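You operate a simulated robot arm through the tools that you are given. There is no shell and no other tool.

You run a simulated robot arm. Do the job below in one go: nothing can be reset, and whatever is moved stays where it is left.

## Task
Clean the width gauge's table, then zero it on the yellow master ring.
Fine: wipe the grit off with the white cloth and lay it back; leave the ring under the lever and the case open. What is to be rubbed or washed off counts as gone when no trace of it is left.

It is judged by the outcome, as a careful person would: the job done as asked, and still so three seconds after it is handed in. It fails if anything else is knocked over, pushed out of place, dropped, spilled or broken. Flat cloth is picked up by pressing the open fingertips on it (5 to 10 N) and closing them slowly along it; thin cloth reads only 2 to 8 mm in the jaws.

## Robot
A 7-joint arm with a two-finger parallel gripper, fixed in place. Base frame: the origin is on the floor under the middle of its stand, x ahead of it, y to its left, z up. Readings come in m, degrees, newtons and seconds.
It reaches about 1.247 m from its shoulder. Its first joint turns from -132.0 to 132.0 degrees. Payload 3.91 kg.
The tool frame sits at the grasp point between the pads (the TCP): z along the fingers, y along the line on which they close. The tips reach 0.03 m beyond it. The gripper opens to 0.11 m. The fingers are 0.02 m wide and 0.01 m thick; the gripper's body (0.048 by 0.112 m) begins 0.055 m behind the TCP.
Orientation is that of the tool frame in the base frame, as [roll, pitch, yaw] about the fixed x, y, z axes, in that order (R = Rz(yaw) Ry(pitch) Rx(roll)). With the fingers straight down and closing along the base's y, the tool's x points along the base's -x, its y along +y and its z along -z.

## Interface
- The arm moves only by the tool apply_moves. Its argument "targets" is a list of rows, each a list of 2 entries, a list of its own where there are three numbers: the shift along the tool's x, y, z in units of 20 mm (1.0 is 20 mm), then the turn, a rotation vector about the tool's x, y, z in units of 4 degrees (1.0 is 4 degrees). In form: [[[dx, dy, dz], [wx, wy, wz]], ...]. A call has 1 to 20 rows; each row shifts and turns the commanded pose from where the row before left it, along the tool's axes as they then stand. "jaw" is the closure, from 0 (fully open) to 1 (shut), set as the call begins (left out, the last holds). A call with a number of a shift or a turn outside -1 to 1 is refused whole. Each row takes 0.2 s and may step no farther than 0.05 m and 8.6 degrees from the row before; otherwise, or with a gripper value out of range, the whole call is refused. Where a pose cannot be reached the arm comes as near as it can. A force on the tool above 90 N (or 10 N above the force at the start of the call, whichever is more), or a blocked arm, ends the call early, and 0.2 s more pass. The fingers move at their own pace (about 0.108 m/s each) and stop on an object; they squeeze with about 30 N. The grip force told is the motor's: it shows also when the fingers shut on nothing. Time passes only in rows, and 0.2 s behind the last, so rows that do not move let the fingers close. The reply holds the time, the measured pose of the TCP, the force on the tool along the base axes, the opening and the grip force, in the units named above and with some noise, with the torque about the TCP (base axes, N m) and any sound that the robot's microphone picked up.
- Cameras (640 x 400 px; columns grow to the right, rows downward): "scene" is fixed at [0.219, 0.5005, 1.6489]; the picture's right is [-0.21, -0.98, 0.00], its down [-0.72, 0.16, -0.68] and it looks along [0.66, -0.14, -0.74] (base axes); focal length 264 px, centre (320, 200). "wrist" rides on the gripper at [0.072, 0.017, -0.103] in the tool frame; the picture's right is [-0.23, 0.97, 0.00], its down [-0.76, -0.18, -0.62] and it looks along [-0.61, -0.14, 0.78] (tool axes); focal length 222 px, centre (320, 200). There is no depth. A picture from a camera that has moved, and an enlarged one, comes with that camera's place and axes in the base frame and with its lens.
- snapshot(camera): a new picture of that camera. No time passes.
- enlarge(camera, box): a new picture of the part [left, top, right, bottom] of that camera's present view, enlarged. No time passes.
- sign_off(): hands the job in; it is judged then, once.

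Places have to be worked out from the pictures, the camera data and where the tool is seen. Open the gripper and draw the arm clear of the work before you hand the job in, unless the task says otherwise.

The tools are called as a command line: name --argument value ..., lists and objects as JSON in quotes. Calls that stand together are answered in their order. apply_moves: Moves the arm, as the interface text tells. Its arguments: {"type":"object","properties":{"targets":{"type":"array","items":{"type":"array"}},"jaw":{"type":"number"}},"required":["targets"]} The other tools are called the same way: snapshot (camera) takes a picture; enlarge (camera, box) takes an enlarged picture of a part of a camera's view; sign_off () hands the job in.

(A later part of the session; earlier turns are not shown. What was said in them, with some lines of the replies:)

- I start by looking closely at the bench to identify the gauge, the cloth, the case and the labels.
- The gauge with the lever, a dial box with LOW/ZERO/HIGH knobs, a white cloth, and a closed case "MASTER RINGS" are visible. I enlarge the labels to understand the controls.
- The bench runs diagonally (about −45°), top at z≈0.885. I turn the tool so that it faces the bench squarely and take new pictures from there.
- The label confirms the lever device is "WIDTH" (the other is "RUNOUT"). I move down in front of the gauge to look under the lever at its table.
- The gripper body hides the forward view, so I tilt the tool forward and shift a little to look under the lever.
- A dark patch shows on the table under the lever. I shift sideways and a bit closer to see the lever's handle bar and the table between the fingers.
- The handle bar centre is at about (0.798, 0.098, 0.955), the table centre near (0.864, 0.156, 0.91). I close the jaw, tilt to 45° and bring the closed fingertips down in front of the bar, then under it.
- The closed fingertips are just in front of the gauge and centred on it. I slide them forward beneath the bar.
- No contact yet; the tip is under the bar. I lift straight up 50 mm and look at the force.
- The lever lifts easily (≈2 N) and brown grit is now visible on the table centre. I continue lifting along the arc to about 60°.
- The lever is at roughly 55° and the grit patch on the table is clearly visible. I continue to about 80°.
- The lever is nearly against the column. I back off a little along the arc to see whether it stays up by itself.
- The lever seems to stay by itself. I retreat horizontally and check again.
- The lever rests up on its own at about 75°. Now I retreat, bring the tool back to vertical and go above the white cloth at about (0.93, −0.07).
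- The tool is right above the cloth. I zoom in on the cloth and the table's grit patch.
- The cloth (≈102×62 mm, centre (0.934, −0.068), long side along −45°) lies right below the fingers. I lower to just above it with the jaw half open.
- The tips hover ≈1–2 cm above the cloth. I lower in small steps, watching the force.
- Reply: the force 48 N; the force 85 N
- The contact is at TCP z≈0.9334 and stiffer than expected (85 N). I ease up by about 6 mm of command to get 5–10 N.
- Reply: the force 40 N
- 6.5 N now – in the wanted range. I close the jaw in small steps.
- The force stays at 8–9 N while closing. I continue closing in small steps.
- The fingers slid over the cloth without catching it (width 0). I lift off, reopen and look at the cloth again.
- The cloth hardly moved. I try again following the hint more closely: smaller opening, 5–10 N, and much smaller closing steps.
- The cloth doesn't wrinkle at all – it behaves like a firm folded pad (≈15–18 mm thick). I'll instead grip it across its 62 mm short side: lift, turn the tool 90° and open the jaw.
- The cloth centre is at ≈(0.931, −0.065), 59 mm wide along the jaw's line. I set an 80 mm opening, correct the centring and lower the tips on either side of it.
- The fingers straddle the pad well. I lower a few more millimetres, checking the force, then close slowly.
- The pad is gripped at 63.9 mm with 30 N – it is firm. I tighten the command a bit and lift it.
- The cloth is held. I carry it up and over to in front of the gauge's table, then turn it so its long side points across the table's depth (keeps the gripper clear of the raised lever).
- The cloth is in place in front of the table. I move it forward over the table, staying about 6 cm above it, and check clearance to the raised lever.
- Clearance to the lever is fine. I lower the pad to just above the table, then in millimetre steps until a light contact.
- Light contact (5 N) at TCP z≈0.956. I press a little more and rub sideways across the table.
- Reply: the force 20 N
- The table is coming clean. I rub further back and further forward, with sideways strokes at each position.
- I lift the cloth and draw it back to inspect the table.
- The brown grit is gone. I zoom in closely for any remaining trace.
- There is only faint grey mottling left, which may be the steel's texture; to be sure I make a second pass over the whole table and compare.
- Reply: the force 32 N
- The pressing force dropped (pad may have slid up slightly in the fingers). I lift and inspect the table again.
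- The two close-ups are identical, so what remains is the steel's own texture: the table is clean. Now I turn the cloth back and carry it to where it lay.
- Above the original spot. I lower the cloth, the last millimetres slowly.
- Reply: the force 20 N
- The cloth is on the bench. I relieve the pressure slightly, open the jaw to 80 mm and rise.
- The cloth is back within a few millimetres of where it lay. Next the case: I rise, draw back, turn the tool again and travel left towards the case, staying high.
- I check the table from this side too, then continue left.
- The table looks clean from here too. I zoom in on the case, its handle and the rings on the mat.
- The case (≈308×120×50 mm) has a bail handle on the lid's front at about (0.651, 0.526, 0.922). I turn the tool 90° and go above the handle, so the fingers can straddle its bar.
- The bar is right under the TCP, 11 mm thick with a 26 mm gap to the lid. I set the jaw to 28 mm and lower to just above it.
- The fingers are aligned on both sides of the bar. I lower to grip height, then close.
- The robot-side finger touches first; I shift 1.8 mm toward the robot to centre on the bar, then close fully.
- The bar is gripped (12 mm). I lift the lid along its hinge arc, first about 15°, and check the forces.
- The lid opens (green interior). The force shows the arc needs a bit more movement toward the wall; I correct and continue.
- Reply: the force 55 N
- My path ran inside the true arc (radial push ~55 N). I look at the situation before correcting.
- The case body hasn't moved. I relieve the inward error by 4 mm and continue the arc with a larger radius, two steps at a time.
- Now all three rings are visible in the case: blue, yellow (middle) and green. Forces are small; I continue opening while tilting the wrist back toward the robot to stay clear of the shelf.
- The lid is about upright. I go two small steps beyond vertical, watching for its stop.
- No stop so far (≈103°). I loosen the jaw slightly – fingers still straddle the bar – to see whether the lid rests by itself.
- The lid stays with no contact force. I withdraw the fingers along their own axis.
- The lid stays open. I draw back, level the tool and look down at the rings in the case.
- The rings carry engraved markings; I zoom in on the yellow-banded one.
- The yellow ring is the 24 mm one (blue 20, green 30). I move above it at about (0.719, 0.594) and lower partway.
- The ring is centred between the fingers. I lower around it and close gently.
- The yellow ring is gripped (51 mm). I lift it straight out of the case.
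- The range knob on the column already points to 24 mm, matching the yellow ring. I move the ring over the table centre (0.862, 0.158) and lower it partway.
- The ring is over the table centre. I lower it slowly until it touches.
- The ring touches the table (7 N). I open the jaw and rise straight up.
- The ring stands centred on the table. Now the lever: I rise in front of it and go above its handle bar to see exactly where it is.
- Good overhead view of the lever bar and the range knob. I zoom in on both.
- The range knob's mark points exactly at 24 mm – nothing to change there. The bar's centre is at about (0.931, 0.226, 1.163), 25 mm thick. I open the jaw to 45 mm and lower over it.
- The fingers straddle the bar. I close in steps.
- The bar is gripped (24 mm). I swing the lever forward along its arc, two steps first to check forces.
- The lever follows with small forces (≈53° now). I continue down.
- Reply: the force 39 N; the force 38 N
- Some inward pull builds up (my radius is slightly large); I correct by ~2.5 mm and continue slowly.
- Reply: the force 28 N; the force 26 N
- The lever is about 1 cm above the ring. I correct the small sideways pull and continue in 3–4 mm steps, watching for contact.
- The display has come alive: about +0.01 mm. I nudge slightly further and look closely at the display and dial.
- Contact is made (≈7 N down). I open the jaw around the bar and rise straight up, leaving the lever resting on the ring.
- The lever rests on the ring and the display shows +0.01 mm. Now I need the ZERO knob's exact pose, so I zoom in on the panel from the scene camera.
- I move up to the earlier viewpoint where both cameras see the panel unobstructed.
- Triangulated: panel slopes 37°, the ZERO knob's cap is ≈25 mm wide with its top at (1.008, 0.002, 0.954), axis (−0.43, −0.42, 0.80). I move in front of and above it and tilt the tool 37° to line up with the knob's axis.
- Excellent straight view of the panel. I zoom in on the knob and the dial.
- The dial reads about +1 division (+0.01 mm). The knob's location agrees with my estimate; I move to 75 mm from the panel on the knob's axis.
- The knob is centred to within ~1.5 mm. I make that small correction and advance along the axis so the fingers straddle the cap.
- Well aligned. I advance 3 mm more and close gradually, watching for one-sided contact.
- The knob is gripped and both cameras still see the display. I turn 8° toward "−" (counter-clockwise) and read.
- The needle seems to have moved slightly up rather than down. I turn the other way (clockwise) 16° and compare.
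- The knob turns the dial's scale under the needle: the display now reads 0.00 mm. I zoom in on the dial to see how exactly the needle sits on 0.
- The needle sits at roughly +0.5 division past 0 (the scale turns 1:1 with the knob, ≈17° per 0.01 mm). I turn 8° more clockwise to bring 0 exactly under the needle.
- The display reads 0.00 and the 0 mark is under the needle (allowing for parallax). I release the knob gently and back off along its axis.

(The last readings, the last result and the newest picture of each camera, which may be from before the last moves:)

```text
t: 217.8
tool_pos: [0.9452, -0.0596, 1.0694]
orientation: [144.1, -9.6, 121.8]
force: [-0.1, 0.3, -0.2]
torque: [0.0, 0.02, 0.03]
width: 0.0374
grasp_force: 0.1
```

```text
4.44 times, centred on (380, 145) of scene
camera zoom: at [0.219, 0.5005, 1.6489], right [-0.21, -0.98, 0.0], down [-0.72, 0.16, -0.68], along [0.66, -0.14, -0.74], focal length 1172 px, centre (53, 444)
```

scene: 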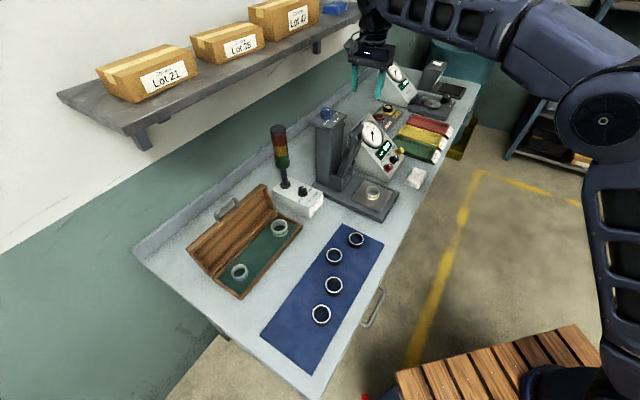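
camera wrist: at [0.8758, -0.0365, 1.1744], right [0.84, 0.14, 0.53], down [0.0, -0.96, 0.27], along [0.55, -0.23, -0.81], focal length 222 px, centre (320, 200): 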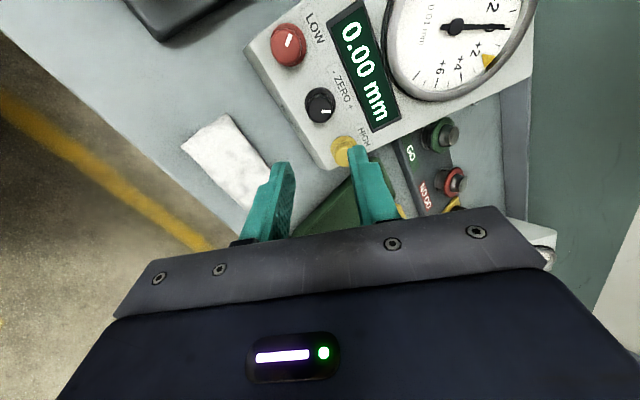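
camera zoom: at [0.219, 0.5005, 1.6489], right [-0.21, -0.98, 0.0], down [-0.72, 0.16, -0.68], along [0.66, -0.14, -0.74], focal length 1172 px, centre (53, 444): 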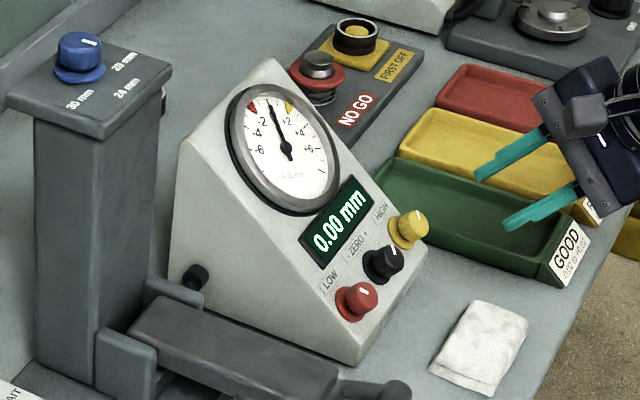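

Display 0.00 mm, nothing moved. I go back to the straight-on viewpoint to check the needle without parallax.

apply_moves --targets '[[[0, 0, 0], [0, 0, -1]], [[0, 0, 0], [0, 0, -1]], [[0, 0, 0], [0, 0, -1]], [[0, 0, 0], [0, 0, -1]], [[0, 0.96, -0.57], [0, 0, 0]], [[0, 0.96, -0.57], [0, 0, 0]], [[0, 0.96, -0.57], [0, 0, 0]], [[0, 0.96, -0.57], [0, 0, 0]], [[0, 0, 0], [0, 0, 0]]]'

enlarge --camera "wrist" --box '[315, 5, 435, 140]'

enlarge --camera "wrist" --box '[200, 0, 440, 170]'

```text
t: 219.8
tool_pos: [0.9707, -0.037, 1.1521]
orientation: [143.0, -0.1, 134.7]
force: [0.2, -0.3, 0.3]
torque: [-0.04, -0.01, 0.01]
width: 0.0374
grasp_force: 0.0
```

```text
2.96 times, centred on (375, 72) of wrist
camera zoom: at [0.8838, -0.019, 1.2454], right [0.71, 0.39, 0.59], down [0.17, -0.91, 0.39], along [0.68, -0.18, -0.71], focal length 658 px, centre (157, 578)
```

zoom: 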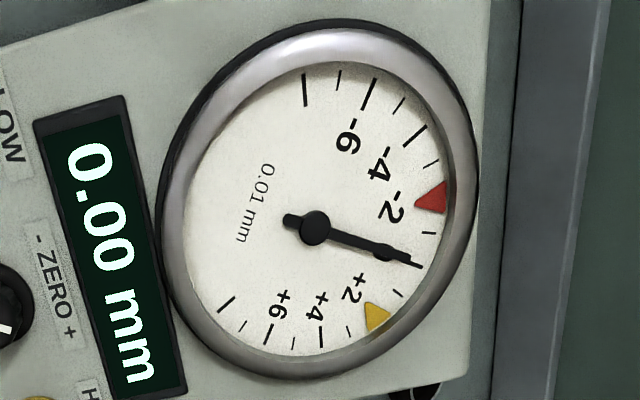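

```text
2.35 times, centred on (320, 85) of wrist
camera zoom: at [0.8838, -0.019, 1.2454], right [0.71, 0.39, 0.59], down [0.17, -0.91, 0.39], along [0.68, -0.18, -0.71], focal length 523 px, centre (320, 471)
```

zoom: 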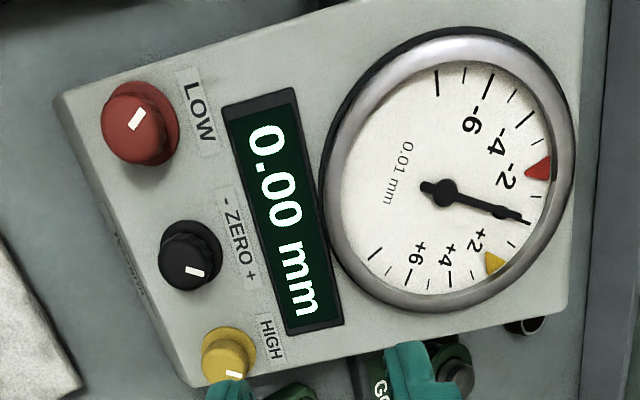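

The needle lies exactly on 0 and the display reads 0.00 mm. I open the gripper and draw the arm back, up and clear of the bench.

apply_moves --targets '[[[0, 0, -1], [0, 0, 0]], [[0, 0, -1], [0, 0, 0]], [[0, 0, -1], [0, 0, 0]], [[0, 0, -1], [0, 0, 0]], [[0, 0, -1], [0, 0, 0]], [[0, 0, -1], [0, 0, 0]], [[0, 0, -1], [0, 0, 0]], [[0, 0, -1], [0, 0, 0]], [[0, 0, -1], [0, 0, 0]], [[0, 0, -1], [0, 0, 0]], [[0, 0, 0], [1, 0, 0]], [[0, 0, 0], [1, 0, 0]], [[0, 0, 0], [1, 0, 0]], [[0, 0, 0], [1, 0, 0]], [[0, 0, 0], [1, 0, 0]], [[0, 0, 0], [1, 0, 0]], [[0, 0, 0], [1, 0, 0]], [[0, 0, 0], [1, 0, 0]], [[0, 0, 0], [1, 0, 0]]]' --jaw 0

apply_moves --targets '[[[0, -1, 0], [0, 0, 0]], [[0, -1, 0], [0, 0, 0]], [[0, -1, 0], [0, 0, 0]], [[0, -1, 0], [0, 0, 0]], [[0, -1, 0], [0, 0, 0]], [[0, -1, 0], [0, 0, 0]], [[0, 0, 0], [0, 0, 0]]]'

snapshot --camera "scene"

enlarge --camera "scene" --box '[320, 100, 440, 225]'

enlarge --camera "scene" --box '[170, 160, 400, 340]'

```text
t: 223.8
tool_pos: [0.8834, -0.1202, 1.3127]
orientation: [179.1, 0.0, 134.7]
force: [0.3, -0.8, 0.0]
torque: [-0.02, -0.03, -0.02]
width: 0.1101
grasp_force: 0.0
```

```text
t: 225.4
tool_pos: [0.7978, -0.2049, 1.3097]
orientation: [179.0, 0.1, 134.8]
force: [-0.4, -0.1, 0.0]
torque: [-0.02, 0.05, 0.02]
width: 0.1097
grasp_force: 0.1
```

```text
taken
```

scene: 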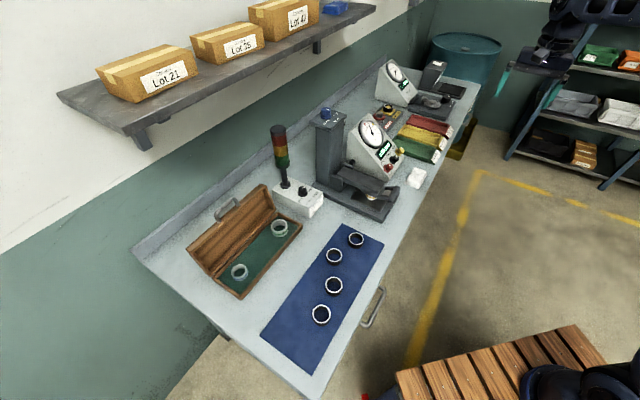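

```text
3.20 times, centred on (380, 162) of scene
camera zoom: at [0.219, 0.5005, 1.6489], right [-0.21, -0.98, 0.0], down [-0.72, 0.16, -0.68], along [0.66, -0.14, -0.74], focal length 844 px, centre (128, 320)
```

zoom: 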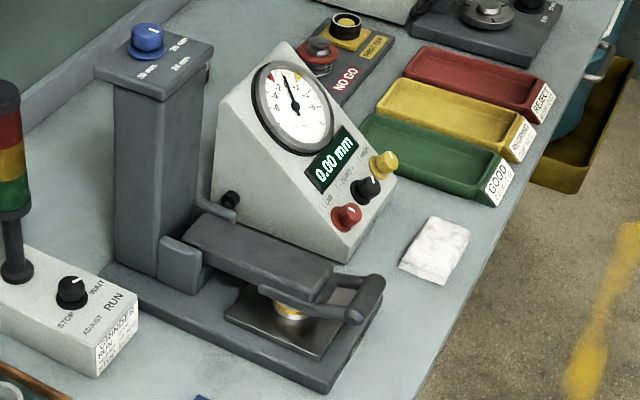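

```text
2.22 times, centred on (285, 250) of scene
camera zoom: at [0.219, 0.5005, 1.6489], right [-0.21, -0.98, 0.0], down [-0.72, 0.16, -0.68], along [0.66, -0.14, -0.74], focal length 586 px, centre (398, 89)
```

zoom: 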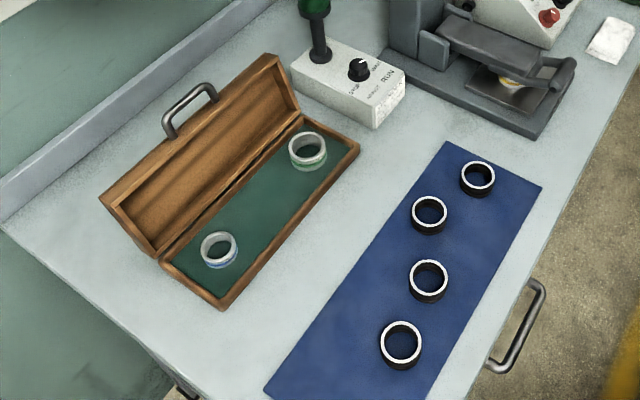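

The pictures show the table clean, the cloth back where it lay, and the case open with the blue and green rings still inside. The yellow ring is under the lever, the display reads 0.00 mm, the gripper is open and the arm is clear of the bench. I hand the job in.

sign_off

```text
The job is handed in.
```

The width gauge's table is clean and the gauge is zeroed on the yellow 24 mm master ring. The display reads 0.00 mm with the needle on 0, and I have handed the job in.

- **Table:** all the grit is wiped off. I made a second pass and the table looked the same afterwards, so the faint grey mottling is the steel itself.
- **Cloth:** it is back within a few millimetres of where it lay.
- **Ring and lever:** the yellow ring stands at the centre of the table with the lever resting on it.
- **Knobs:** the range knob was already at 24 mm, so I turned only ZERO. Before that the gauge read +0.01 mm.
- **Case:** it is open, with the blue and green rings still inside.
- **Arm:** the gripper is open and drawn clear of the bench. In the last pictures nothing else looked out of place.
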